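You operate a simulated robot arm through the tools that you are given. There is no shell and no other tool. Be economical: measure what you need, move in short steps, check, and stop when the job is done.

You run a simulated robot arm. Do the job below in one go: nothing can be reset, and whatever is moved stays where it is left.

TASK
Brush the grit out of the sieve case and bolt its lid again.
Fine: use the hand brush and hang it back on its peg. What is to be rubbed or washed off counts as gone when no trace of it is left.

It is judged by the outcome, as a careful person would: the job done as asked, and still so three seconds after it is handed in. It fails if anything else is knocked over, pushed out of place, dropped, spilled or broken. Lids that push on must go on centred and level and be pressed home; caps that screw on are set level and turned clockwise until they are tight.

THE ROBOT
A 7-joint arm with a four-finger gripper on a trunk, on a base that drives. Base frame: it is fixed to the floor where the robot stands at the start and does not move with it; the origin is under the middle of the robot, x ahead of it, y to its left, z up; the surface under the hand at the start is at about z = 0.86. Lengths are in m, angles in degrees, forces in N, time in s.
Its first joint turns from -69.0 to 172.0 degrees. Places, roughly: brush peg [0.4, 0.8, 1.4]; case bolt [0.7, 0, 0.8]; hand brush (10x4x20 cm) [0.4, 0.8, 1.3]; litter lid [1.1, -0.4, 0.6]; pads lid [0.9, -0.1, 0.6]; pale grit [0.6, 0.2, 0.8]; sieve lid [0.6, 0.2, 0.8]. Payload 3.67 kg.
The tool frame sits at the grasp point between the pads (the TCP): z along the fingers, y along the line on which they close. The tips reach 0.028 m beyond it. Largest opening 0.112 m; the body of the gripper starts 0.073 m behind the TCP.
Orientation is that of the tool frame in the base frame, as [roll, pitch, yaw] about the fixed x, y, z axes, in that order (R = Rz(yaw) Ry(pitch) Rx(roll)). With the fingers straight down and closing along the base's y, the tool's x points along the base's -x, its y along +y and its z along -z.

THE INTERFACE
- The arm moves only by the tool step_arm. Its argument "steps" is a list of rows, each a list of 3 entries, a list of its own where there are three numbers: the shift along the tool's x, y, z in m, then the turn, a rotation vector about the tool's x, y, z in degrees, then the finger opening in m, from 0 to 0.112. In form: [[[tx, ty, tz], [ax, ay, az], fingers], ...]. A call has 1 to 20 rows; each row is the pose to reach, as a shift and turn from the pose commanded when the call began, along the tool's axes at that moment. Each row takes 0.2 s and may step no farther than 0.05 m and 8.6 degrees from the row before; otherwise, or with a gripper value out of range, the whole call is refused. Where a pose cannot be reached the arm comes as near as it can. A force on the tool above 90 N (or 10 N above the force at the start of the call, whichever is more), or a blocked arm, ends the call early, and 0.2 s more pass. Each finger halts on what it meets, pressing with about 26 N; the grip force reading is that of the motor and also rises with nothing between the fingers. The clock runs only during rows and for 0.2 s after the last one: add rows that repeat a pose to give the fingers time. It gives the time, the measured TCP pose, the force on the tool (base axes), the opening and the grip force at its end, in the units of the frame above (readings bear some noise), with the torque about the TCP (base axes, N m) and any sound that the robot's microphone picked up.
- Cameras (640 x 400 px; columns grow to the right, rows downward): "scene" is now at [0.131, 0.0475, 1.5053]; the picture's right is [0.53, -0.85, -0.00], its down [-0.26, -0.16, -0.95] and it looks along [0.81, 0.51, -0.31] (base axes); focal length 214 px, centre (320, 200). "wrist" rides on the gripper at [0.06, -0.018, -0.104] in the tool frame; the picture's right is [0.29, 0.96, 0.00], its down [-0.80, 0.24, -0.55] and it looks along [-0.53, 0.16, 0.83] (tool axes); focal length 234 px, centre (320, 200). There is no depth. A picture from a camera that has moved, and an enlarged one, comes with that camera's place and axes in the base frame and with its lens.
- get_image(camera): a new picture of that camera. It takes no simulated time.
- lift_body(by): slides the trunk up (or, below 0, down) by that many m; the arm and the scene camera ride with it, the base frame stays. It gives what a move gives, with no picture.
- base_move(legs): drives the robot by 1 to 6 legs, each [ahead, turn to the left] in m and degrees, along the robot's own axes; the way and the turn of a leg run together, so that a leg with both is an arc; at most 1.5 m and 180 degrees a leg. The arm and the cameras ride along, it lands a little off, and it stops where it bumps. It gives what a move gives.
- aim_head(pan, tilt): turns the head with the scene camera to pan (to the left, within 86 degrees either way) and tilt (down, from -29 to 69), counted from straight ahead of the robot. It gives what a move gives.
- zoom(camera, box): a new picture of the part [left, top, right, bottom] of that camera's present view, enlarged. It takes no simulated time.
- sign_off(): hands the job in; it is judged then, once.

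Work in short steps. Places have to be worked out from the pictures, the camera data and where the tool is seen: move nearer, look again, correct. Check each grasp and each placing, and mend what went wrong. You have 120 turns and 82 pictures in all, those below and enlarged ones among them. Open the gripper and draw the arm clear of the work before you hand the job in, unless the task says otherwise; then end with one line.

The tools are called after "Emit:" as a command line: name --argument value ..., lists and objects as JSON in quotes. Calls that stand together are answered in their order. step_arm: Moves the arm, as the interface text tells. Its arguments: {"type":"object","properties":{"steps":{"type":"array","items":{"type":"array"}}},"required":["steps"]} The other tools are called the same way: lift_body (by) slides the trunk up or down; base_move (legs) drives the base; aim_head (pan, tilt) turns the head that bears the scene camera; get_image (camera) takes a picture; zoom (camera, box) takes an enlarged picture of a part of a camera's view; sign_off () hands the job in.

At the start:

```text
time_s: 0.0
tool_pos: [0.2795, 0.339, 1.6492]
orientation: [179.9, 0.0, 179.8]
wrist_force: [0.3, -0.2, 0.8]
ft_torque: [0.02, 0.0, 0.0]
finger_gap: 0.112
grip_force: 0.0
trunk travel left (down, up): [-0.608, 0.232]
robot x, y, heading: [0.0013, -0.0004, 0.1]
head pan, tilt: [32.1, 18.1]
```

scene: 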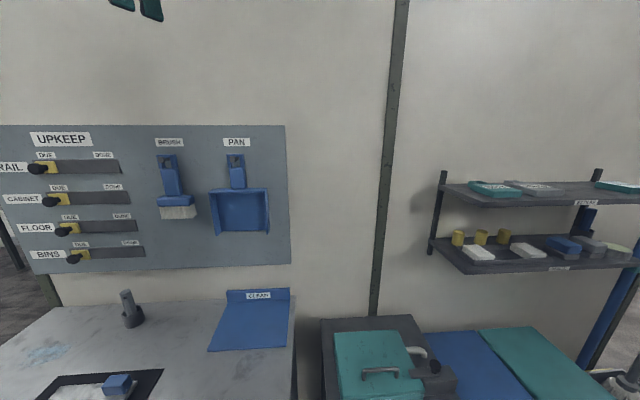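
wrist: 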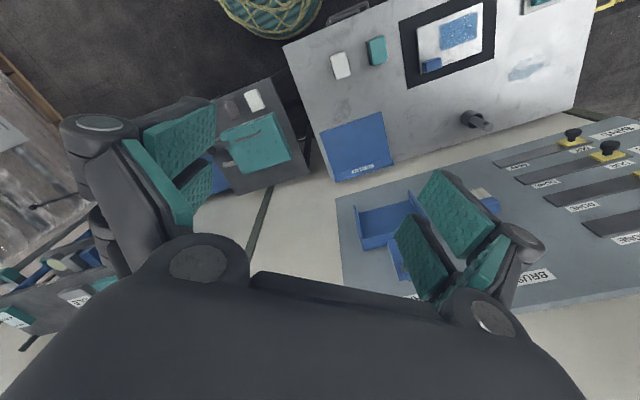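

The pictures show the brush and pan on the wall board and a teal-lidded case on a stand. I tilt the head to see the case and the work surface better.

Emit:
aim_head --pan 20 --tilt 50

Emit:
get_image --camera "scene"

Emit:
aim_head --pan 65 --tilt 25

Emit:
get_image --camera "scene"

```text
time_s: 1.0
tool_pos: [0.2802, 0.3404, 1.6477]
orientation: [179.9, 0.1, -179.9]
wrist_force: [-0.1, 0.0, -0.3]
ft_torque: [0.0, 0.02, -0.01]
finger_gap: 0.112
grip_force: 0.1
trunk travel left (down, up): [-0.608, 0.232]
robot x, y, heading: [0.0054, -0.0021, -0.2]
head pan, tilt: [20.0, 50.0]
```

```text
79 pictures are left
camera scene: at [0.1243, 0.0243, 1.4566], right [0.34, -0.94, 0.0], down [-0.72, -0.26, -0.64], along [0.6, 0.22, -0.77], focal length 214 px, centre (320, 200)
```

scene: 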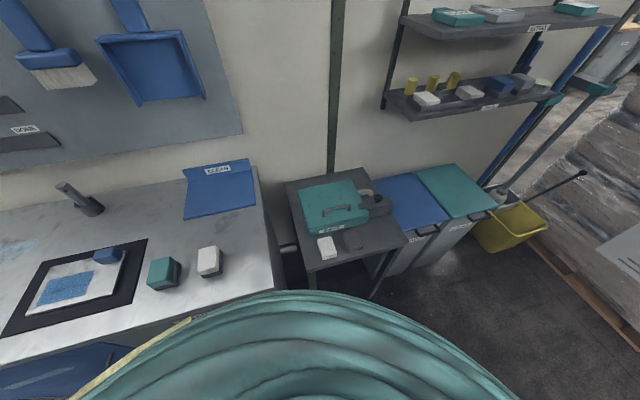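

```text
time_s: 2.1
tool_pos: [0.2802, 0.3396, 1.6482]
orientation: [180.0, 0.0, 180.0]
wrist_force: [0.7, -0.6, -0.6]
ft_torque: [-0.01, 0.0, 0.0]
finger_gap: 0.1121
grip_force: 0.1
trunk travel left (down, up): [-0.608, 0.232]
robot x, y, heading: [-0.0025, 0.0004, 0.1]
head pan, tilt: [65.0, 25.0]
```

```text
78 pictures are left
camera scene: at [0.0909, 0.0813, 1.494], right [0.91, -0.42, 0.0], down [-0.18, -0.38, -0.91], along [0.38, 0.82, -0.42], focal length 214 px, centre (320, 200)
```

scene: 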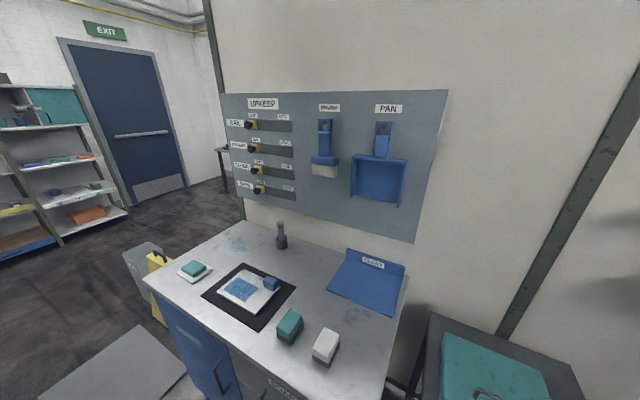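

The wall is diagonal (its normal heads about 38°). I look closely at the case, brush and peg.

Emit:
zoom --camera "scene" --box '[290, 90, 430, 210]'

Emit:
aim_head --pan 12 --tilt 48

Emit:
zoom --camera "scene" --box '[220, 140, 420, 300]'

```text
3.33 times, centred on (360, 150) of scene
camera zoom: at [0.0909, 0.0813, 1.494], right [0.91, -0.42, 0.0], down [-0.18, -0.38, -0.91], along [0.38, 0.82, -0.42], focal length 715 px, centre (187, 367)
```

zoom: 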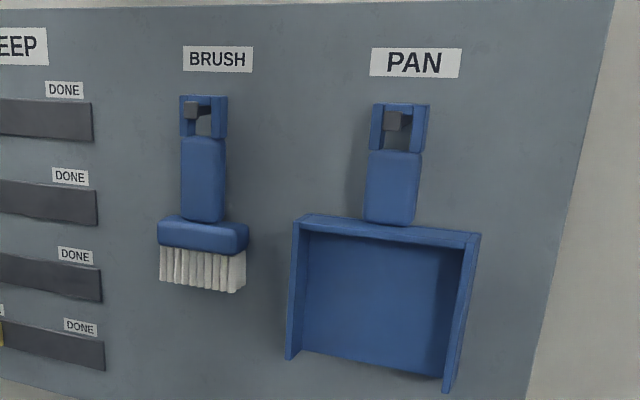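

```text
time_s: 3.3
tool_pos: [0.2797, 0.3401, 1.6479]
orientation: [180.0, 0.1, 179.9]
wrist_force: [0.4, -0.3, -0.3]
ft_torque: [0.02, -0.01, -0.02]
finger_gap: 0.1117
grip_force: 0.1
trunk travel left (down, up): [-0.608, 0.232]
robot x, y, heading: [0.0029, -0.0, -0.1]
head pan, tilt: [12.0, 48.0]
```

```text
2.50 times, centred on (320, 220) of scene
camera zoom: at [0.129, 0.0143, 1.4593], right [0.21, -0.98, 0.0], down [-0.73, -0.15, -0.67], along [0.65, 0.14, -0.74], focal length 536 px, centre (320, 150)
```

zoom: 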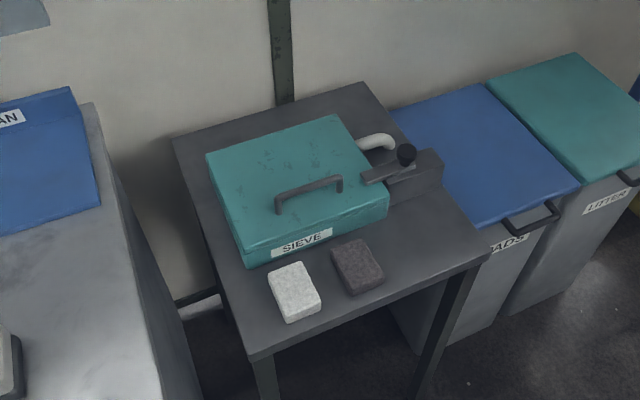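

The case front runs along e_u≈(0.62,-0.785), hinge side probably at the wall; bolt knob near (0.73,0.0,0.8). I bring the hand above the case, turned so the fingers close along the wall normal, to get a second viewpoint.

Emit:
step_arm --steps '[[[-0.0207, -0.0057, 0.0379], [0, 0, 3.71], 0.112], [[-0.0414, -0.0114, 0.0758], [0, 0, 7.42], 0.112], [[-0.0621, -0.0171, 0.1137], [0, 0, 11.13], 0.112], [[-0.0828, -0.0228, 0.1516], [0, 0, 14.84], 0.112], [[-0.1035, -0.0285, 0.1895], [0, 0, 18.55], 0.112], [[-0.1242, -0.0342, 0.2274], [0, 0, 22.26], 0.112], [[-0.1449, -0.0399, 0.2653], [0, 0, 25.97], 0.112], [[-0.1656, -0.0456, 0.3032], [0, 0, 29.68], 0.112], [[-0.1863, -0.0513, 0.3411], [0, 0, 33.39], 0.112], [[-0.207, -0.057, 0.379], [0, 0, 37.1], 0.112], [[-0.2277, -0.0627, 0.4169], [0, 0, 40.81], 0.112], [[-0.2484, -0.0684, 0.4548], [0, 0, 44.52], 0.112], [[-0.2691, -0.0741, 0.4927], [0, 0, 48.23], 0.112], [[-0.29, -0.08, 0.53], [0, 0, 52], 0.112], [[-0.29, -0.08, 0.53], [0, 0, 52], 0.112]]'

Emit:
get_image --camera "wrist"

```text
time_s: 6.5
tool_pos: [0.5694, 0.2597, 1.1184]
orientation: [179.9, -0.2, 127.9]
wrist_force: [-0.4, 0.9, 0.6]
ft_torque: [-0.03, 0.01, 0.0]
finger_gap: 0.1119
grip_force: 0.1
trunk travel left (down, up): [-0.608, 0.232]
robot x, y, heading: [-0.001, -0.0003, -0.0]
head pan, tilt: [12.0, 48.0]
```

```text
75 pictures are left
camera wrist: at [0.5176, 0.296, 1.2215], right [0.58, 0.82, 0.0], down [0.68, -0.48, 0.55], along [0.45, -0.32, -0.83], focal length 234 px, centre (320, 200)
```

wrist: 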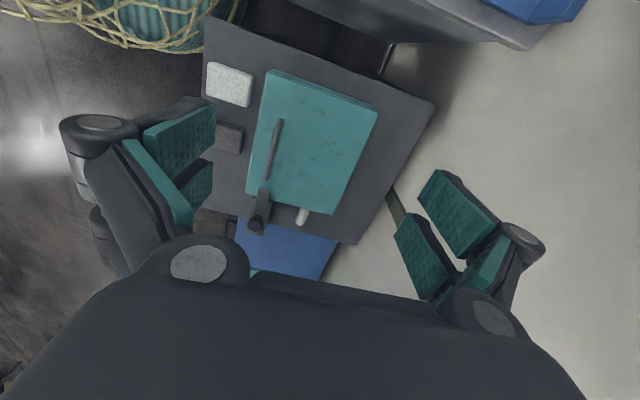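

Triangulation puts the lid top at z≈0.80 and the bolt knob at (0.699,-0.001,0.834). I zoom on the bolt and handle to see how they work.

Emit:
zoom --camera "wrist" --box '[180, 130, 360, 260]'

Emit:
zoom --camera "scene" --box '[320, 170, 400, 230]'

```text
3.08 times, centred on (270, 195) of wrist
camera zoom: at [0.5176, 0.296, 1.2215], right [0.58, 0.82, 0.0], down [0.68, -0.48, 0.55], along [0.45, -0.32, -0.83], focal length 720 px, centre (474, 215)
```

zoom: 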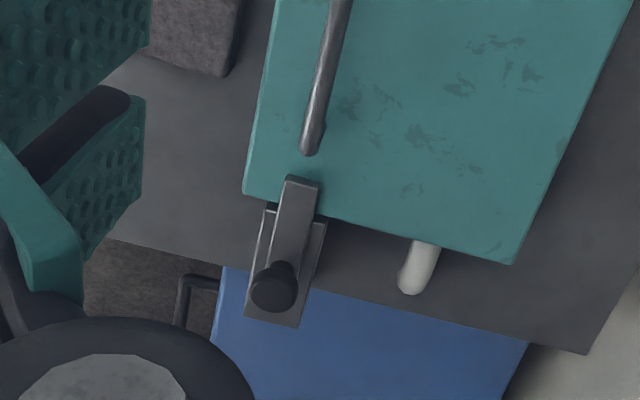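

```text
6.67 times, centred on (360, 200) of scene
camera zoom: at [0.1283, 0.0142, 1.4594], right [0.21, -0.98, 0.0], down [-0.73, -0.15, -0.67], along [0.65, 0.14, -0.74], focal length 1430 px, centre (53, 200)
```

zoom: 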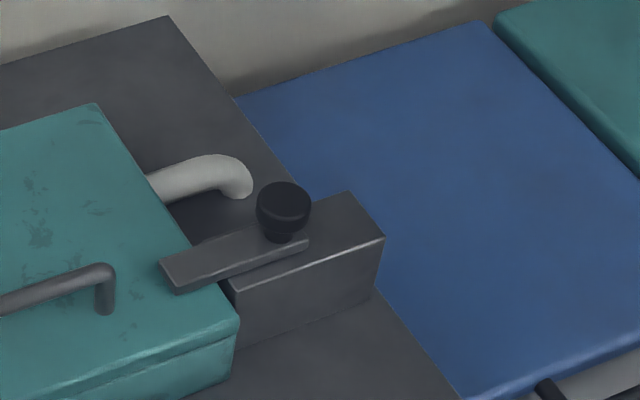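

The bolt bar overlaps the lid by ~2.5 cm and slides right with its knob. I move the open hand above the knob at z≈0.95.

Emit:
step_arm --steps '[[[-0.0357, -0.0072, 0.021], [0, 0, 0], 0.1], [[-0.0713, -0.0145, 0.042], [0, 0, 0], 0.09], [[-0.107, -0.0217, 0.063], [0, 0, 0], 0.08], [[-0.1427, -0.0289, 0.084], [0, 0, 0], 0.07], [[-0.1783, -0.0361, 0.105], [0, 0, 0], 0.06], [[-0.214, -0.0434, 0.126], [0, 0, 0], 0.06], [[-0.2497, -0.0506, 0.147], [0, 0, 0], 0.06], [[-0.2853, -0.0578, 0.168], [0, 0, 0], 0.06]]'

Emit:
get_image --camera "wrist"

Emit:
zoom --camera "scene" --box '[290, 120, 450, 240]'

```text
time_s: 8.3
tool_pos: [0.7, 0.0011, 0.949]
orientation: [179.9, -0.2, 128.0]
wrist_force: [-0.6, -1.4, 0.5]
ft_torque: [0.02, 0.05, 0.0]
finger_gap: 0.0603
grip_force: 0.1
trunk travel left (down, up): [-0.608, 0.232]
robot x, y, heading: [-0.0002, 0.0024, 0.0]
head pan, tilt: [12.0, 48.0]
```

```text
72 pictures are left
camera wrist: at [0.6486, 0.0362, 1.0526], right [0.58, 0.82, 0.0], down [0.68, -0.48, 0.55], along [0.45, -0.32, -0.83], focal length 234 px, centre (320, 200)
```

wrist: 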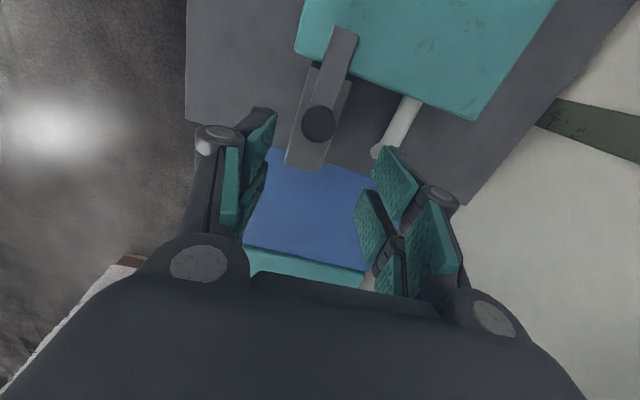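

```text
3.33 times, centred on (370, 180) of scene
camera zoom: at [0.1297, 0.0125, 1.4592], right [0.21, -0.98, 0.0], down [-0.73, -0.15, -0.67], along [0.65, 0.14, -0.74], focal length 715 px, centre (153, 267)
```

zoom: 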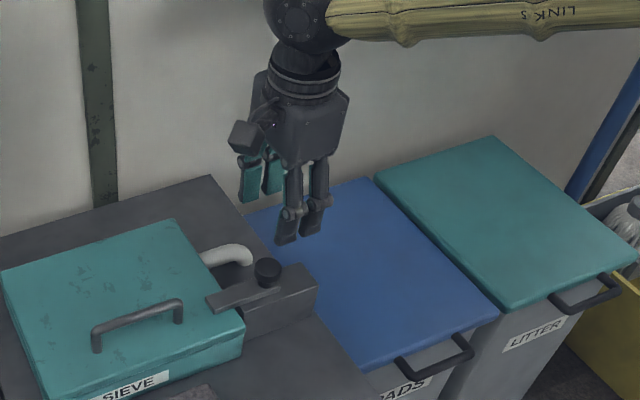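

Knob confirmed at about (0.696,0.000,0.837). I lower to TCP z≈0.850, then close on it.

Emit:
step_arm --steps '[[[0.001, -0.003, 0.035], [0, 0, 0], 0.06], [[0.001, -0.003, 0.07], [0, 0, 0], 0.06], [[0.001, -0.003, 0.09], [0, 0, 0], 0.06], [[0.001, -0.003, 0.1], [0, 0, 0], 0.06], [[0.001, -0.003, 0.1], [0, 0, 0], 0.03], [[0.001, -0.003, 0.1], [0, 0, 0], 0.0], [[0.001, -0.003, 0.1], [0, 0, 0], 0.0]]'

Emit:
zoom --camera "scene" --box '[320, 160, 400, 220]'

```text
time_s: 9.9
tool_pos: [0.6978, -0.001, 0.848]
orientation: [179.9, -0.1, 128.0]
wrist_force: [12.9, 9.3, -1.4]
ft_torque: [0.19, -0.44, 0.1]
finger_gap: 0.0291
grip_force: 44.7
trunk travel left (down, up): [-0.608, 0.232]
robot x, y, heading: [0.0028, 0.0011, -0.1]
head pan, tilt: [12.0, 48.0]
```

```text
6.67 times, centred on (360, 190) of scene
camera zoom: at [0.1304, 0.0147, 1.4591], right [0.21, -0.98, 0.0], down [-0.73, -0.15, -0.67], along [0.65, 0.14, -0.74], focal length 1430 px, centre (53, 267)
```

zoom: 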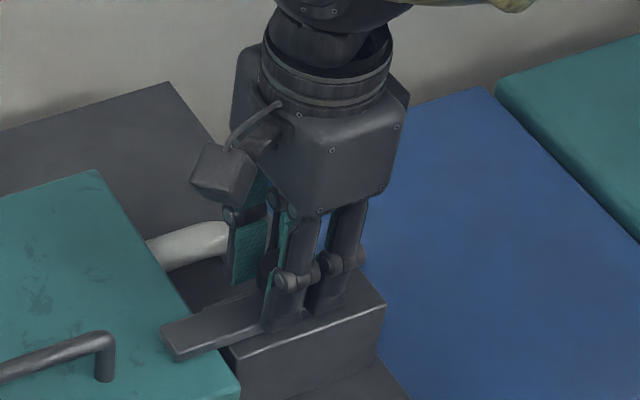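

The knob is held (gap 29 mm). I slide it along the bolt to the right (tool −x), watching force.

Emit:
step_arm --steps '[[[0, 0.002, 0], [0, 0, 0], 0.0], [[-0.01, 0.002, 0], [0, 0, 0], 0.0], [[-0.02, 0.002, 0], [0, 0, 0], 0.0], [[-0.03, 0.002, 0], [0, 0, 0], 0.0], [[-0.04, 0.002, 0], [0, 0, 0], 0.0], [[-0.05, 0.002, 0], [0, 0, 0], 0.0]]'

Emit:
zoom --camera "scene" --box '[320, 160, 400, 220]'

```text
time_s: 11.3
tool_pos: [0.7234, -0.0326, 0.8499]
orientation: [-179.9, -0.3, 128.4]
wrist_force: [-47.7, 34.5, -6.4]
ft_torque: [0.28, 0.56, 0.12]
finger_gap: 0.0291
grip_force: 44.9
trunk travel left (down, up): [-0.608, 0.232]
robot x, y, heading: [0.0001, 0.0001, 0.1]
head pan, tilt: [12.0, 48.0]
```

```text
6.67 times, centred on (360, 190) of scene
camera zoom: at [0.1255, 0.0171, 1.4593], right [0.21, -0.98, 0.0], down [-0.72, -0.16, -0.67], along [0.66, 0.14, -0.74], focal length 1430 px, centre (53, 267)
```

zoom: 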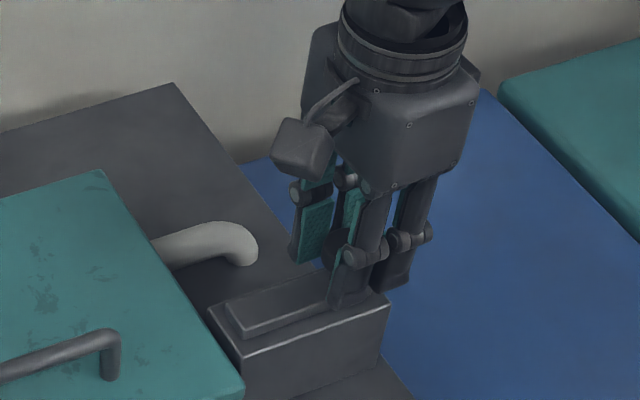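

The bolt reached its stop, 4 cm back and clear of the lid. I relax, open and rise, and look at the lid handle.

Emit:
step_arm --steps '[[[0.01, 0, 0], [0, 0, 0], 0.0], [[0.01, 0, 0], [0, 0, 0], 0.06], [[0.01, 0, 0], [0, 0, 0], 0.06], [[0.01, 0, -0.04], [0, 0, 0], 0.06], [[0.03, 0.005, -0.08], [0, 0, 0], 0.06], [[0.07, 0.01, -0.1], [0, 0, 0], 0.06], [[0.115, 0.015, -0.11], [0, 0, 0], 0.06], [[0.16, 0.02, -0.12], [0, 0, 0], 0.06], [[0.205, 0.02, -0.12], [0, 0, 0], 0.06]]'

Emit:
get_image --camera "wrist"

Emit:
zoom --camera "scene" --box '[260, 160, 400, 265]'

```text
time_s: 13.3
tool_pos: [0.6189, 0.1352, 0.9688]
orientation: [-180.0, 0.0, 127.9]
wrist_force: [0.0, 0.7, 0.8]
ft_torque: [-0.03, 0.03, 0.0]
finger_gap: 0.0602
grip_force: 0.1
trunk travel left (down, up): [-0.608, 0.232]
robot x, y, heading: [-0.0033, 0.002, 0.1]
head pan, tilt: [12.0, 48.0]
```

```text
68 pictures are left
camera wrist: at [0.5675, 0.1716, 1.073], right [0.58, 0.82, 0.0], down [0.68, -0.48, 0.55], along [0.45, -0.32, -0.83], focal length 234 px, centre (320, 200)
```

wrist: 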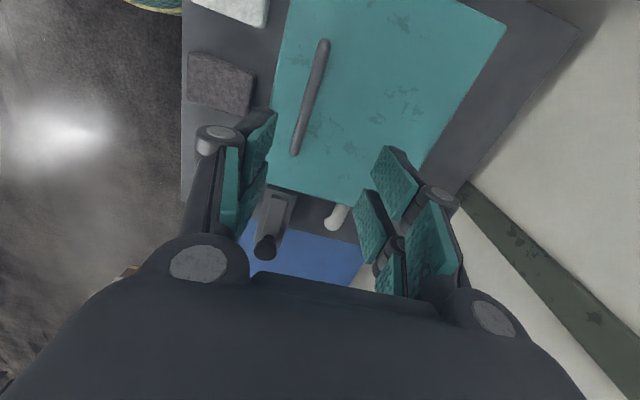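

```text
3.81 times, centred on (330, 212) of scene
camera zoom: at [0.1289, 0.0158, 1.4593], right [0.21, -0.98, 0.0], down [-0.73, -0.15, -0.67], along [0.65, 0.14, -0.74], focal length 817 px, centre (282, 152)
```

zoom: 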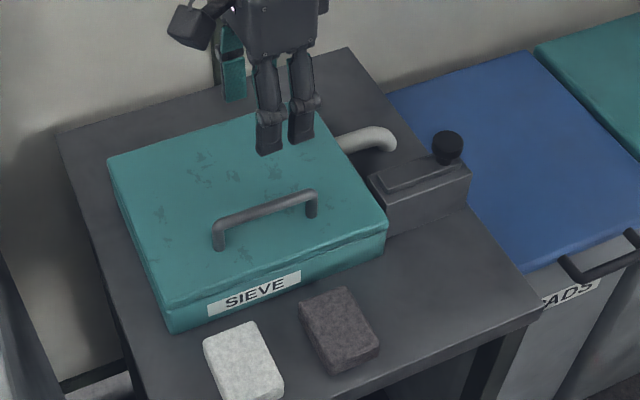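

The lid handle is a round bar centred about (0.599,0.134), top at z≈0.84. I come down over it and grip it.

Emit:
step_arm --steps '[[[0.0115, -0.0164, 0.03], [0, 0, 0], 0.06], [[0.0115, -0.0164, 0.07], [0, 0, 0], 0.06], [[0.0115, -0.0164, 0.1], [0, 0, 0], 0.06], [[0.0115, -0.0164, 0.126], [0, 0, 0], 0.06], [[0.0115, -0.0164, 0.126], [0, 0, 0], 0.03], [[0.0115, -0.0164, 0.126], [0, 0, 0], 0.0], [[0.0115, -0.0164, 0.126], [0, 0, 0], 0.0]]'

Emit:
zoom --camera "scene" --box '[260, 160, 400, 265]'

```text
time_s: 14.9
tool_pos: [0.5997, 0.1354, 0.8441]
orientation: [179.9, -0.1, 127.9]
wrist_force: [5.5, 7.3, 2.3]
ft_torque: [0.21, 0.06, -2.35]
finger_gap: 0.0123
grip_force: 45.2
trunk travel left (down, up): [-0.608, 0.232]
robot x, y, heading: [0.0037, -0.0005, -0.4]
head pan, tilt: [12.0, 48.0]
```

```text
3.81 times, centred on (330, 212) of scene
camera zoom: at [0.1296, 0.0148, 1.4592], right [0.21, -0.98, 0.0], down [-0.73, -0.15, -0.67], along [0.65, 0.14, -0.74], focal length 817 px, centre (282, 152)
```

zoom: 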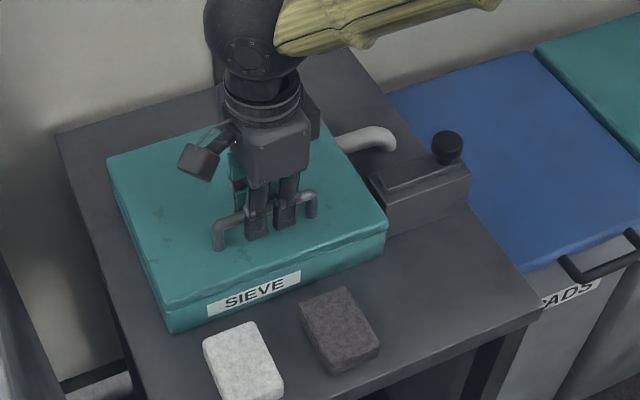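

The handle is held (gap 12 mm). I lift gently along an arc assuming a hinge at the back and look whether it is hinged.

Emit:
step_arm --steps '[[[0, 0, -0.008], [0, 0, 0], 0.0], [[0, 0.001, -0.017], [0, 0, 0], 0.0], [[0, 0.003, -0.026], [0, 0, 0], 0.0], [[0, 0.006, -0.035], [0, 0, 0], 0.0]]'

Emit:
zoom --camera "scene" --box '[260, 160, 400, 265]'

```text
time_s: 15.9
tool_pos: [0.609, 0.141, 0.8742]
orientation: [-179.9, -0.1, 127.9]
wrist_force: [47.0, 43.3, -35.7]
ft_torque: [-0.23, -0.76, -2.1]
finger_gap: 0.0126
grip_force: 44.9
trunk travel left (down, up): [-0.608, 0.232]
robot x, y, heading: [-0.0016, 0.0003, -0.1]
head pan, tilt: [12.0, 48.0]
```

```text
3.81 times, centred on (330, 212) of scene
camera zoom: at [0.1362, 0.0196, 1.4582], right [0.21, -0.98, 0.0], down [-0.73, -0.16, -0.66], along [0.65, 0.14, -0.75], focal length 817 px, centre (282, 152)
```

zoom: 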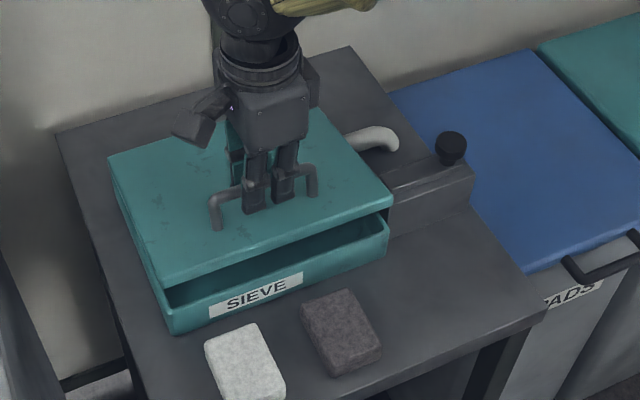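

The lid is hinged at the back, and the 63 N pull toward the wall says the hand must follow the arc more toward the wall. I continue along the computed arc (R≈0.155, 0.06 above hinge) to about 40°.

Emit:
step_arm --steps '[[[0, 0.012, 0.003], [0, 0, 0], 0.0], [[0, 0.024, -0.0144], [0, 0, 0], 0.0], [[0, 0.034, -0.025], [0, 0, 0], 0.0], [[0, 0.0448, -0.0345], [0, 0, 0], 0.0], [[0, 0.0565, -0.043], [0, 0, 0], 0.0], [[0, 0.069, -0.0506], [0, 0, 0], 0.0]]'

Emit:
get_image --camera "scene"

```text
time_s: 17.3
tool_pos: [0.6554, 0.1801, 0.9328]
orientation: [179.5, -0.2, 128.0]
wrist_force: [-16.9, -20.4, 33.8]
ft_torque: [-0.43, -0.15, -2.3]
finger_gap: 0.0119
grip_force: 44.6
trunk travel left (down, up): [-0.608, 0.232]
robot x, y, heading: [-0.0008, 0.0017, -0.0]
head pan, tilt: [12.0, 48.0]
```

```text
64 pictures are left
camera scene: at [0.1251, 0.0114, 1.4598], right [0.21, -0.98, 0.0], down [-0.72, -0.15, -0.67], along [0.66, 0.14, -0.74], focal length 214 px, centre (320, 200)
```

scene: 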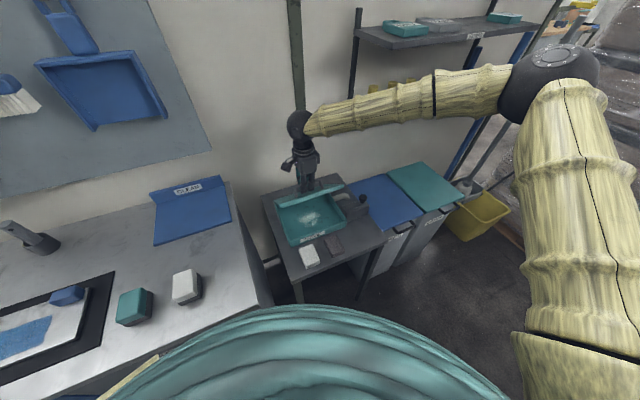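

Tracking is good; I slightly refine the arc (R 0.16, h 0.055) and continue to about 70°.

Emit:
step_arm --steps '[[[0, 0.0, -0.005], [0, 0, 0], 0.0], [[0, 0.0108, -0.0114], [0, 0, 0], 0.0], [[0, 0.0243, -0.0173], [0, 0, 0], 0.0], [[0, 0.0383, -0.022], [0, 0, 0], 0.0], [[0, 0.0526, -0.0255], [0, 0, 0], 0.0], [[0, 0.0672, -0.0276], [0, 0, 0], 0.0], [[0, 0.082, -0.0286], [0, 0, 0], 0.0]]'

Emit:
zoom --camera "scene" --box '[240, 100, 420, 280]'

```text
time_s: 18.9
tool_pos: [0.7226, 0.2288, 0.9581]
orientation: [180.0, -0.1, 127.8]
wrist_force: [4.7, -9.5, -1.8]
ft_torque: [-0.99, -0.55, -2.28]
finger_gap: 0.0116
grip_force: 44.8
trunk travel left (down, up): [-0.608, 0.232]
robot x, y, heading: [-0.001, 0.0025, 0.1]
head pan, tilt: [12.0, 48.0]
```

```text
2.22 times, centred on (330, 190) of scene
camera zoom: at [0.1297, 0.0133, 1.4592], right [0.21, -0.98, 0.0], down [-0.73, -0.15, -0.67], along [0.65, 0.14, -0.74], focal length 477 px, centre (298, 222)
```

zoom: 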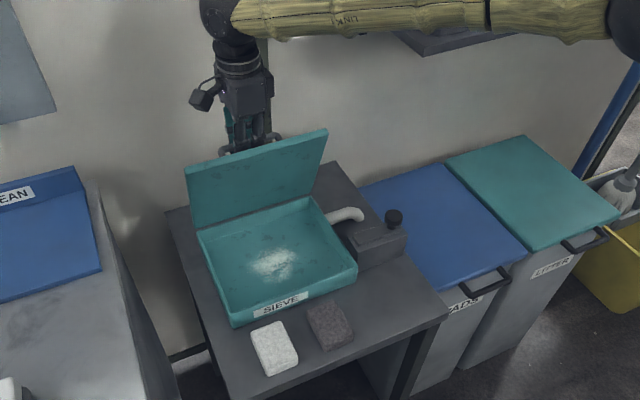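

Forces are low and the lid stands near 70°; the grit patch is in view. I continue to about 95°, watching for contact.

Emit:
step_arm --steps '[[[0, 0.0147, 0.0004], [0, 0, 0], 0.0], [[0, 0.0294, 0.0021], [0, 0, 0], 0.0], [[0, 0.0438, 0.005], [0, 0, 0], 0.0], [[0, 0.058, 0.0092], [0, 0, 0], 0.0], [[0, 0.0717, 0.0146], [0, 0, 0], 0.0], [[0, 0.0717, 0.0146], [0, 0, 0], 0.0]]'

Emit:
zoom --camera "scene" --box '[240, 100, 420, 280]'

```text
time_s: 20.3
tool_pos: [0.782, 0.2726, 0.9436]
orientation: [179.8, -0.1, 127.8]
wrist_force: [19.5, -17.4, 10.8]
ft_torque: [-0.51, -0.32, -2.36]
finger_gap: 0.0114
grip_force: 44.6
trunk travel left (down, up): [-0.608, 0.232]
robot x, y, heading: [0.0026, -0.0006, 0.2]
head pan, tilt: [12.0, 48.0]
```

```text
2.22 times, centred on (330, 190) of scene
camera zoom: at [0.1302, 0.0119, 1.4593], right [0.21, -0.98, 0.0], down [-0.73, -0.15, -0.67], along [0.65, 0.14, -0.74], focal length 477 px, centre (298, 222)
```

zoom: 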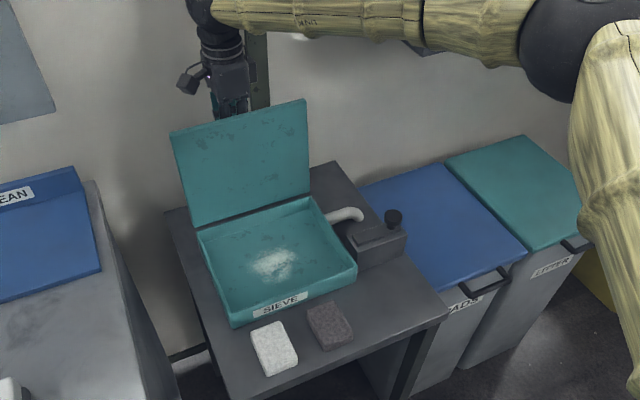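

Lid is just past vertical with modest forces. I go on another 10° carefully to find its stop.

Emit:
step_arm --steps '[[[-0.001, 0.0067, 0.0032], [0, 0, 0], 0.0], [[-0.002, 0.0133, 0.0065], [0, 0, 0], 0.0], [[-0.002, 0.0195, 0.0104], [0, 0, 0], 0.0], [[-0.002, 0.0258, 0.0143], [0, 0, 0], 0.0]]'

Emit:
zoom --camera "scene" --box '[240, 80, 420, 260]'

```text
time_s: 21.3
tool_pos: [0.7922, 0.2805, 0.9395]
orientation: [179.6, -0.3, 128.2]
wrist_force: [-42.6, -41.5, 57.3]
ft_torque: [-4.24, 2.28, -4.45]
finger_gap: 0.0213
grip_force: 44.4
trunk travel left (down, up): [-0.608, 0.232]
robot x, y, heading: [0.0, -0.0002, 0.1]
head pan, tilt: [12.0, 48.0]
```

```text
2.22 times, centred on (330, 170) of scene
camera zoom: at [0.1198, -0.0074, 1.4618], right [0.21, -0.98, -0.01], down [-0.72, -0.14, -0.68], along [0.66, 0.15, -0.74], focal length 477 px, centre (298, 267)
```

zoom: 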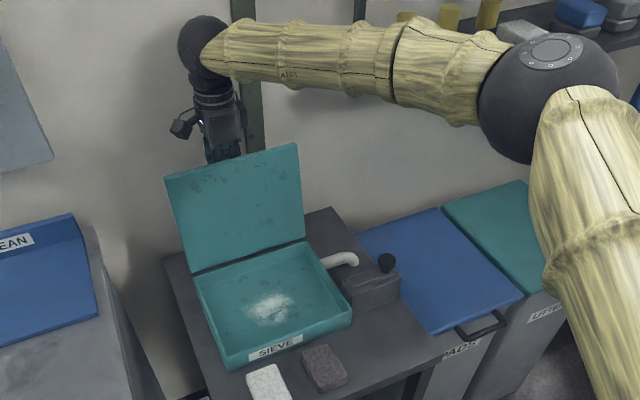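

The gap widened to 21 mm and force rose, so the lid is at its stop (~100°). I back off a little, open slightly, and check the lid stays.

Emit:
step_arm --steps '[[[0.002, -0.01, -0.006], [0, 0, 0], 0.015], [[0.002, -0.01, -0.006], [0, 0, 0], 0.026], [[0.002, -0.01, -0.006], [0, 0, 0], 0.032], [[0.002, -0.01, -0.006], [0, 0, 0], 0.032]]'

Emit:
get_image --camera "wrist"

Emit:
zoom --camera "scene" --box '[260, 100, 380, 220]'

```text
time_s: 22.3
tool_pos: [0.7917, 0.2832, 0.936]
orientation: [179.9, -0.2, 128.0]
wrist_force: [0.4, -1.1, 0.4]
ft_torque: [0.03, 0.02, -0.01]
finger_gap: 0.0321
grip_force: 0.1
trunk travel left (down, up): [-0.608, 0.232]
robot x, y, heading: [-0.0003, -0.0034, -0.3]
head pan, tilt: [12.0, 48.0]
```

```text
60 pictures are left
camera wrist: at [0.7405, 0.3189, 1.0385], right [0.58, 0.82, 0.0], down [0.68, -0.48, 0.55], along [0.45, -0.32, -0.83], focal length 234 px, centre (320, 200)
```

wrist: 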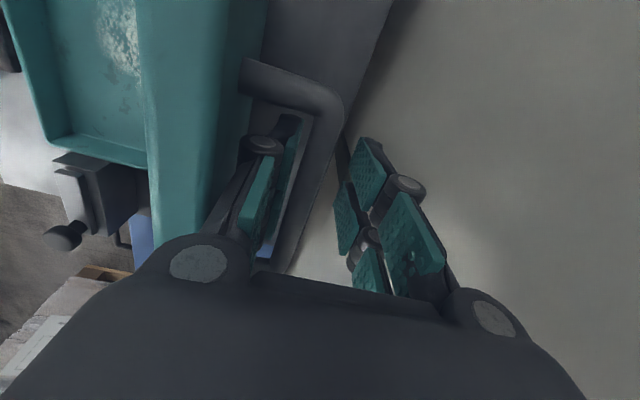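

```text
3.33 times, centred on (320, 160) of scene
camera zoom: at [0.1293, 0.0123, 1.4592], right [0.21, -0.98, 0.0], down [-0.73, -0.15, -0.67], along [0.65, 0.14, -0.74], focal length 715 px, centre (320, 333)
```

zoom: 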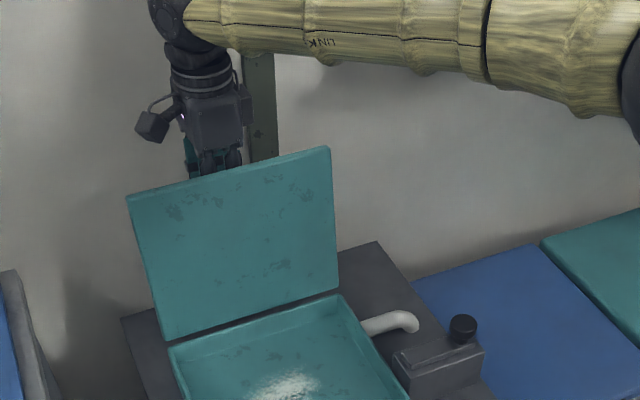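

The lid rests open by itself and the fingers are free around the bar. I lift straight up and retreat toward the robot while staying above everything.

Emit:
step_arm --steps '[[[0, 0.002, -0.03], [0, 0, 0], 0.032], [[0, 0.003, -0.06], [0, 0, 0], 0.032], [[0, 0.003, -0.1], [0, 0, 0], 0.032], [[0, 0.0, -0.145], [0, 0, 0], 0.04], [[0, -0.02, -0.185], [0, 0, 0], 0.05], [[0, -0.05, -0.22], [0, 0, 0], 0.06], [[0.01, -0.085, -0.25], [0, 0, 0], 0.07], [[0.03, -0.12, -0.275], [0, 0, 0], 0.08], [[0.05, -0.155, -0.3], [0, 0, 0], 0.08], [[0.07, -0.19, -0.32], [0, 0, 0], 0.08]]'

Emit:
aim_head --pan 50 --tilt 20

Emit:
get_image --camera "scene"

```text
time_s: 24.5
tool_pos: [0.5969, 0.2207, 1.2559]
orientation: [179.8, -0.1, 127.8]
wrist_force: [-0.5, -0.1, -0.1]
ft_torque: [0.0, -0.01, 0.0]
finger_gap: 0.0801
grip_force: 0.1
trunk travel left (down, up): [-0.608, 0.232]
robot x, y, heading: [0.0003, -0.002, -0.0]
head pan, tilt: [12.0, 48.0]
```

```text
time_s: 25.6
tool_pos: [0.5993, 0.2211, 1.2556]
orientation: [-179.9, -0.1, 127.8]
wrist_force: [-0.6, -0.6, -0.1]
ft_torque: [0.0, -0.02, -0.01]
finger_gap: 0.0801
grip_force: 0.0
trunk travel left (down, up): [-0.608, 0.232]
robot x, y, heading: [0.0028, 0.0007, 0.1]
head pan, tilt: [50.0, 20.0]
```

```text
58 pictures are left
camera scene: at [0.1122, 0.0686, 1.502], right [0.77, -0.64, 0.0], down [-0.22, -0.26, -0.94], along [0.6, 0.72, -0.34], focal length 214 px, centre (320, 200)
```

scene: 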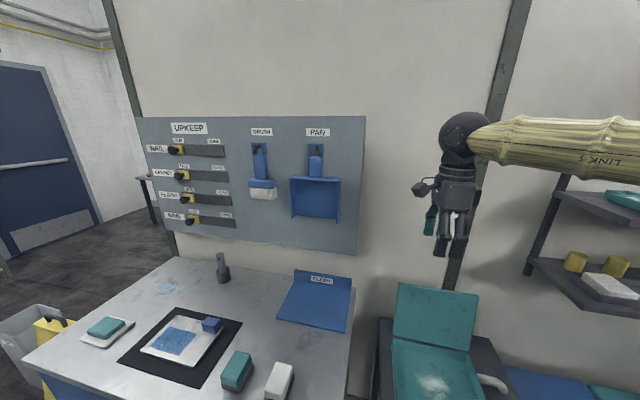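

The lid holds. I now carry the hand to a standoff in front of the brush, turning it 90° about the vertical so the fingers will close across the handle.

Emit:
step_arm --steps '[[[0.0403, -0.0032, -0.008], [0, 0, 6.92], 0.08], [[0.0806, -0.0063, -0.016], [0, 0, 13.85], 0.08], [[0.1209, -0.0095, -0.024], [0, 0, 20.77], 0.08], [[0.1612, -0.0126, -0.032], [0, 0, 27.69], 0.08], [[0.2015, -0.0158, -0.04], [0, 0, 34.6], 0.08], [[0.2418, -0.0189, -0.048], [0, 0, 41.5], 0.08], [[0.2822, -0.0221, -0.056], [0, 0, 48.5], 0.08], [[0.3225, -0.0252, -0.064], [0, 0, 55.4], 0.08], [[0.3628, -0.0284, -0.072], [0, 0, 62.3], 0.08], [[0.4031, -0.0315, -0.08], [0, 0, 69.2], 0.08], [[0.4434, -0.0347, -0.088], [0, 0, 76.2], 0.08], [[0.4837, -0.0378, -0.096], [0, 0, 83.1], 0.08], [[0.524, -0.041, -0.104], [0, 0, 90], 0.08]]'

```text
time_s: 27.9
tool_pos: [0.423, 0.4588, 1.3721]
orientation: [-167.8, 2.5, 53.8]
wrist_force: [0.8, 0.3, -0.6]
ft_torque: [0.0, 0.0, -0.01]
finger_gap: 0.08
grip_force: 0.0
out of reach, approached as far as the arm can: row 10, 11
trunk travel left (down, up): [-0.608, 0.232]
robot x, y, heading: [-0.003, 0.0019, -0.3]
head pan, tilt: [50.0, 20.0]
stopped in row 11: the arm was blocked; the commanded pose is now the measured one
```

The arm was blocked before the standoff. I look to see why.

Emit:
aim_head --pan 45 --tilt 15

Emit:
get_image --camera "scene"

Emit:
get_image --camera "wrist"

```text
time_s: 28.6
tool_pos: [0.4225, 0.4606, 1.3723]
orientation: [-167.8, 2.5, 53.8]
wrist_force: [0.4, -0.5, 0.3]
ft_torque: [-0.01, -0.02, 0.02]
finger_gap: 0.0803
grip_force: 0.0
trunk travel left (down, up): [-0.608, 0.232]
robot x, y, heading: [0.0025, 0.0048, 0.1]
head pan, tilt: [45.0, 15.0]
```

```text
57 pictures are left
camera scene: at [0.118, 0.0636, 1.5102], right [0.71, -0.71, 0.0], down [-0.18, -0.18, -0.97], along [0.68, 0.68, -0.26], focal length 214 px, centre (320, 200)
```

scene: 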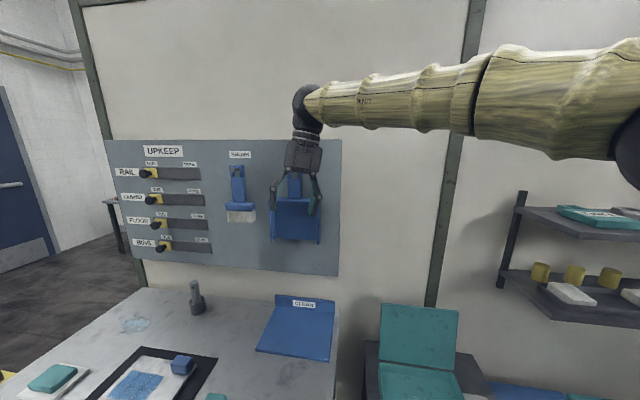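

```text
56 pictures are left
camera wrist: at [0.4641, 0.5096, 1.4739], right [0.92, -0.33, -0.21], down [-0.17, -0.83, 0.53], along [-0.35, -0.45, -0.82], focal length 234 px, centre (320, 200)
```

wrist: 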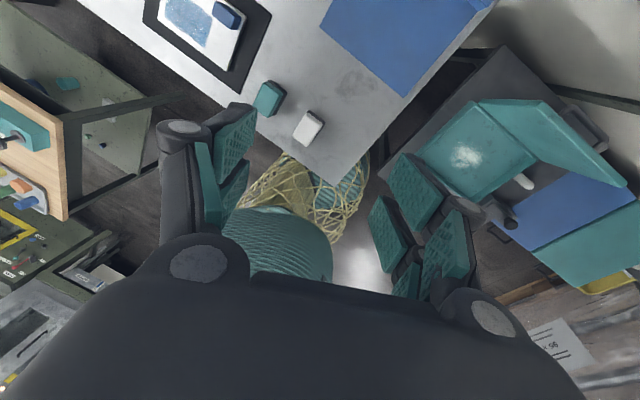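

I turned the wrong way round (camera is now on the wall side) and hit a limit. I rotate back the other way in place, in two stages.

Emit:
step_arm --steps '[[[0, 0, 0], [0, 0, -8], 0.08], [[0, 0, 0], [0, 0, -16], 0.08], [[0, 0, 0], [0, 0, -24], 0.08], [[0, 0, 0], [0, 0, -32], 0.08], [[0, 0, 0], [0, 0, -40], 0.08], [[0, 0, 0], [0, 0, -48], 0.08], [[0, 0, 0], [0, 0, -56], 0.08], [[0, 0, 0], [0, 0, -64], 0.08], [[0, 0, 0], [0, 0, -72], 0.08], [[0, 0, 0], [0, 0, -80], 0.08], [[0, 0, 0], [0, 0, -88], 0.08], [[0, 0, 0], [0, 0, -96], 0.08], [[0, 0, 0], [0, 0, -104], 0.08], [[0, 0, 0], [0, 0, -112], 0.08], [[0, 0, 0], [0, 0, -120], 0.08], [[0, 0, 0], [0, 0, -128], 0.08], [[0, 0, 0], [0, 0, -136], 0.08], [[0, 0, 0], [0, 0, -144], 0.08], [[0, 0, 0], [0, 0, -152], 0.08], [[0, 0, 0], [0, 0, -160], 0.08]]'

```text
time_s: 32.8
tool_pos: [0.4196, 0.4617, 1.3692]
orientation: [169.6, -6.6, -145.4]
wrist_force: [0.1, 0.2, -0.1]
ft_torque: [-0.01, 0.0, 0.01]
finger_gap: 0.08
grip_force: 0.0
trunk travel left (down, up): [-0.608, 0.232]
robot x, y, heading: [0.0056, -0.0003, -0.4]
head pan, tilt: [45.0, 15.0]
```

Orientation is nearly the wanted one. I now pitch the fingers to 40° below horizontal, heading into the wall, and move to a standoff 20 cm back from the brush handle.

Emit:
step_arm --steps '[[[0.001, 0.0307, -0.0097], [1.05, -7.01, -1.0], 0.08], [[0.0019, 0.0614, -0.0195], [2.1, -14.02, -2.0], 0.08], [[0.0029, 0.0921, -0.0292], [3.15, -21.04, -3.0], 0.08], [[0.0038, 0.1229, -0.039], [4.2, -28.05, -4.0], 0.08], [[0.0048, 0.1536, -0.0487], [5.25, -35.06, -5.0], 0.08], [[0.0057, 0.1843, -0.0584], [6.3, -42.08, -6.0], 0.08], [[0.0067, 0.215, -0.0682], [7.35, -49.09, -7.0], 0.08], [[0.0076, 0.2457, -0.0779], [8.4, -56.1, -8.0], 0.08], [[0.0076, 0.2457, -0.0779], [8.4, -56.1, -8.0], 0.08]]'

Emit:
get_image --camera "wrist"

Emit:
get_image --camera "scene"

```text
time_s: 33.8
tool_pos: [0.449, 0.5241, 1.3849]
orientation: [164.5, 10.2, -150.6]
wrist_force: [0.1, -0.6, -0.5]
ft_torque: [0.05, -0.02, 0.0]
finger_gap: 0.0798
grip_force: 0.0
trunk travel left (down, up): [-0.608, 0.232]
robot x, y, heading: [-0.0015, 0.0024, -0.1]
head pan, tilt: [45.0, 15.0]
stopped in row 4: the arm was blocked; the commanded pose is now the measured one
```

```text
55 pictures are left
camera wrist: at [0.4045, 0.4478, 1.4681], right [-0.74, 0.64, 0.2], down [0.55, 0.41, 0.73], along [0.39, 0.65, -0.65], focal length 234 px, centre (320, 200)
```

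wrist: 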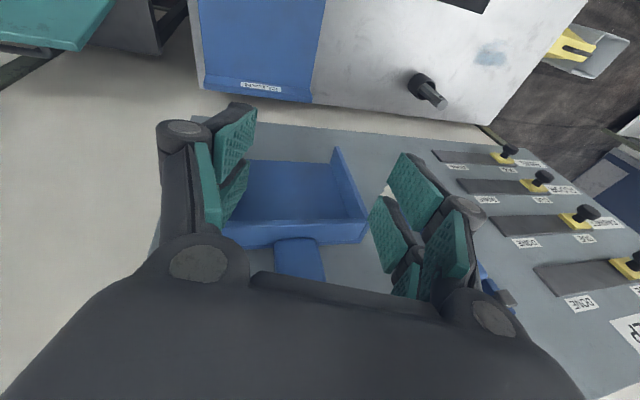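

```text
54 pictures are left
camera scene: at [0.1192, 0.0618, 1.5102], right [0.71, -0.71, 0.0], down [-0.18, -0.18, -0.97], along [0.68, 0.68, -0.26], focal length 214 px, centre (320, 200)
```

scene: 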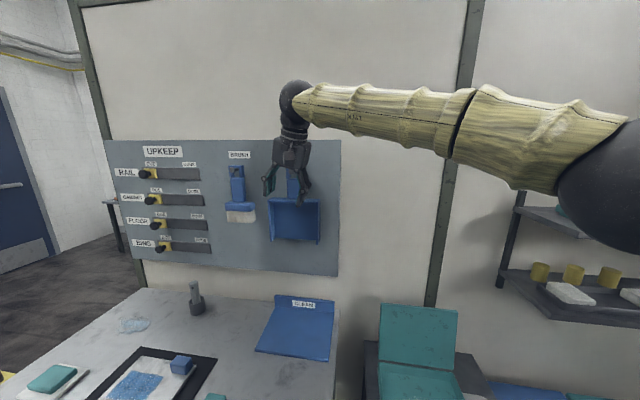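

The arm's elbow is folded out to the right and cannot get there from this stance. I turn the base 35° left in place so the brush lies more straight ahead.

Emit:
base_move --legs '[[0, 35]]'

Emit:
aim_head --pan 15 --tilt 18

Emit:
get_image --camera "scene"

```text
time_s: 35.8
tool_pos: [0.0663, 0.6876, 1.3867]
orientation: [164.6, 10.5, -115.7]
wrist_force: [0.2, -0.2, 0.3]
ft_torque: [-0.02, -0.03, -0.02]
finger_gap: 0.08
grip_force: 0.0
trunk travel left (down, up): [-0.608, 0.232]
robot x, y, heading: [-0.0004, -0.0013, 34.6]
head pan, tilt: [45.0, 15.0]
```

```text
time_s: 36.8
tool_pos: [0.0676, 0.6868, 1.3873]
orientation: [164.6, 10.5, -115.7]
wrist_force: [-0.5, 0.2, 0.2]
ft_torque: [-0.01, -0.02, 0.01]
finger_gap: 0.0802
grip_force: 0.2
trunk travel left (down, up): [-0.608, 0.232]
robot x, y, heading: [0.0017, -0.0018, 34.8]
head pan, tilt: [15.0, 18.0]
```

```text
53 pictures are left
camera scene: at [0.1032, 0.0976, 1.5054], right [0.76, -0.65, 0.0], down [-0.2, -0.24, -0.95], along [0.61, 0.73, -0.31], focal length 214 px, centre (320, 200)
```

scene: 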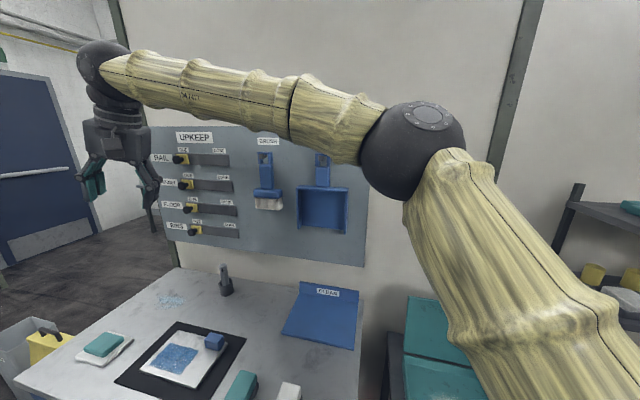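

Room now. I reorient to 40° below horizontal facing the wall and move to the standoff before the brush.

Emit:
step_arm --steps '[[[-0.0108, -0.0237, -0.018], [3.54, -5.24, 2.29], 0.08], [[-0.0216, -0.0474, -0.0361], [7.08, -10.48, 4.58], 0.08], [[-0.0324, -0.0711, -0.0541], [10.61, -15.71, 6.86], 0.08], [[-0.0432, -0.0948, -0.0722], [14.15, -20.95, 9.15], 0.08], [[-0.054, -0.1185, -0.0902], [17.69, -26.19, 11.44], 0.08], [[-0.0648, -0.1422, -0.1082], [21.23, -31.43, 13.73], 0.08], [[-0.0756, -0.1659, -0.1263], [24.76, -36.66, 16.01], 0.08], [[-0.0864, -0.1896, -0.1443], [28.3, -41.9, 18.3], 0.08], [[-0.0864, -0.1896, -0.1443], [28.3, -41.9, 18.3], 0.08]]'

Emit:
get_image --camera "wrist"

Emit:
get_image --camera "scene"

```text
time_s: 38.8
tool_pos: [0.2974, 0.6533, 1.4891]
orientation: [180.0, 50.0, -142.3]
wrist_force: [-0.4, -0.1, 0.1]
ft_torque: [-0.01, -0.01, 0.01]
finger_gap: 0.0801
grip_force: 0.0
trunk travel left (down, up): [-0.608, 0.232]
robot x, y, heading: [-0.0025, 0.0029, 34.8]
head pan, tilt: [15.0, 18.0]
```

```text
52 pictures are left
camera wrist: at [0.213, 0.5679, 1.5094], right [-0.73, 0.65, -0.22], down [-0.08, 0.24, 0.97], along [0.68, 0.72, -0.13], focal length 234 px, centre (320, 200)
```

wrist: 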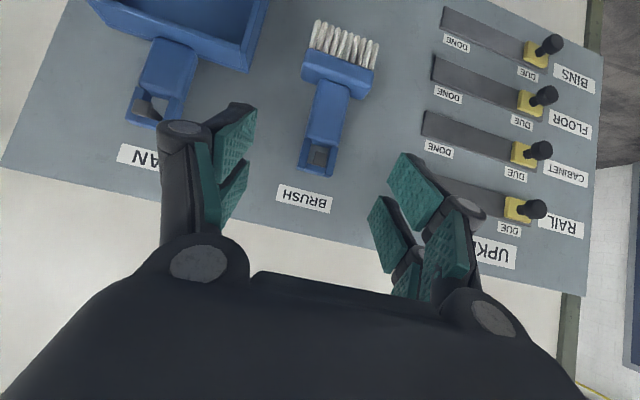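

```text
51 pictures are left
camera scene: at [0.1033, 0.0978, 1.5053], right [0.76, -0.65, 0.0], down [-0.2, -0.24, -0.95], along [0.61, 0.73, -0.31], focal length 214 px, centre (320, 200)
```

scene: 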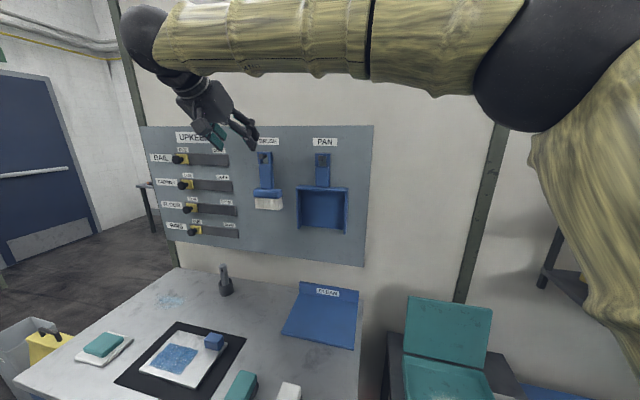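

Triangulating: peg about (0.417,0.762,1.42), handle middle about z 1.35, board plane ≈4 cm behind. I approach along the tool axis most of the way and check.

Emit:
step_arm --steps '[[[0, 0.008, 0.04], [0, 0, 0], 0.08], [[-0.001, 0.016, 0.08], [0, 0, 0], 0.08], [[-0.0019, 0.0159, 0.12], [0, 0, 0], 0.075], [[-0.0019, 0.0159, 0.14], [0, 0, 0], 0.07], [[-0.0019, 0.0159, 0.14], [0, 0, 0], 0.07]]'

Emit:
get_image --camera "wrist"

Emit:
zoom --camera "scene" --box '[200, 110, 320, 230]'

```text
time_s: 40.0
tool_pos: [0.3707, 0.7321, 1.4015]
orientation: [180.0, 50.0, -142.3]
wrist_force: [-0.9, 0.8, -1.2]
ft_torque: [-0.01, -0.02, -0.02]
finger_gap: 0.07
grip_force: 0.0
trunk travel left (down, up): [-0.608, 0.232]
robot x, y, heading: [0.0028, -0.0, 34.7]
head pan, tilt: [15.0, 18.0]
```

```text
50 pictures are left
camera wrist: at [0.2891, 0.6459, 1.4215], right [-0.73, 0.65, -0.22], down [-0.08, 0.24, 0.97], along [0.68, 0.72, -0.13], focal length 234 px, centre (320, 200)
```

wrist: 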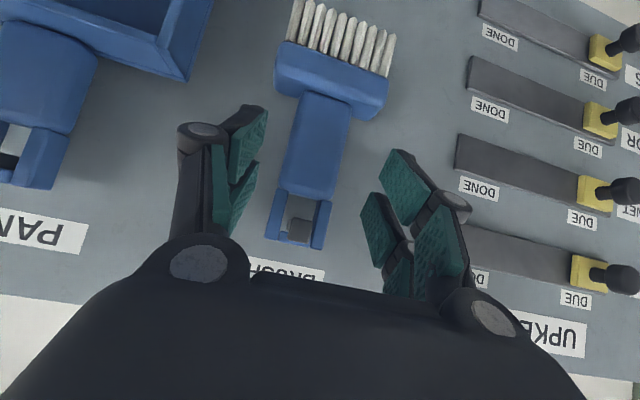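

```text
3.33 times, centred on (260, 170) of scene
camera zoom: at [0.1035, 0.0973, 1.5054], right [0.76, -0.65, 0.0], down [-0.2, -0.24, -0.95], along [0.61, 0.73, -0.31], focal length 715 px, centre (520, 300)
```

zoom: 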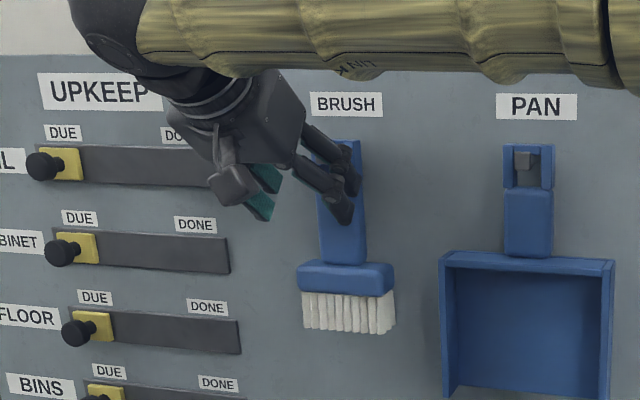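

Handle middle computed at about (0.43,0.78,1.35) and centred between the fingers. I advance the rest in small steps to just in front of the board.

Emit:
step_arm --steps '[[[-0.004, 0, 0.03], [0, 0, 0], 0.065], [[-0.0084, 0, 0.055], [0, 0, 0], 0.065], [[-0.0084, 0, 0.07], [0, 0, 0], 0.065], [[-0.0084, 0, 0.079], [0, 0, 0], 0.065], [[-0.0084, 0, 0.079], [0, 0, 0], 0.065]]'

Emit:
get_image --camera "wrist"

Emit:
zoom --camera "scene" --box '[200, 110, 320, 230]'

```text
time_s: 41.2
tool_pos: [0.4238, 0.7731, 1.3555]
orientation: [179.9, 50.1, -142.2]
wrist_force: [0.0, -0.7, -0.8]
ft_torque: [0.03, -0.05, 0.04]
finger_gap: 0.0648
grip_force: 0.0
trunk travel left (down, up): [-0.608, 0.232]
robot x, y, heading: [0.003, -0.0018, 34.9]
head pan, tilt: [15.0, 18.0]
```

```text
48 pictures are left
camera wrist: at [0.3412, 0.6862, 1.3767], right [-0.73, 0.65, -0.22], down [-0.08, 0.24, 0.97], along [0.68, 0.72, -0.13], focal length 234 px, centre (320, 200)
```

wrist: 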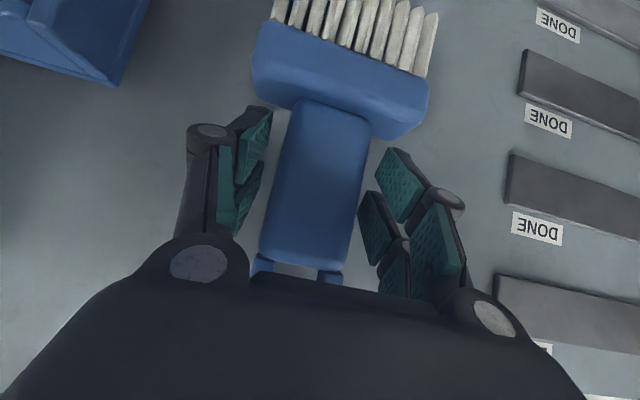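

```text
3.33 times, centred on (260, 170) of scene
camera zoom: at [0.1034, 0.0974, 1.5054], right [0.76, -0.65, 0.0], down [-0.2, -0.24, -0.95], along [0.61, 0.73, -0.31], focal length 715 px, centre (520, 300)
```

zoom: 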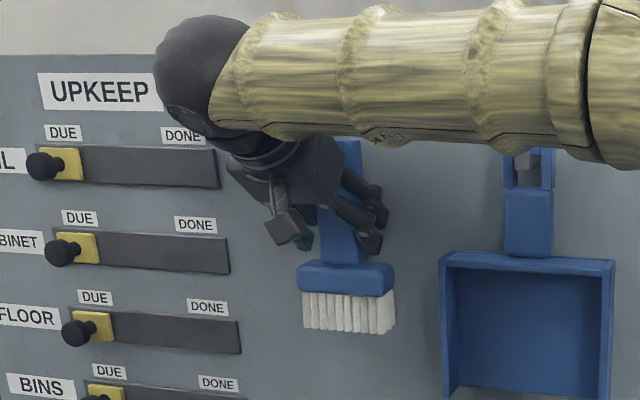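

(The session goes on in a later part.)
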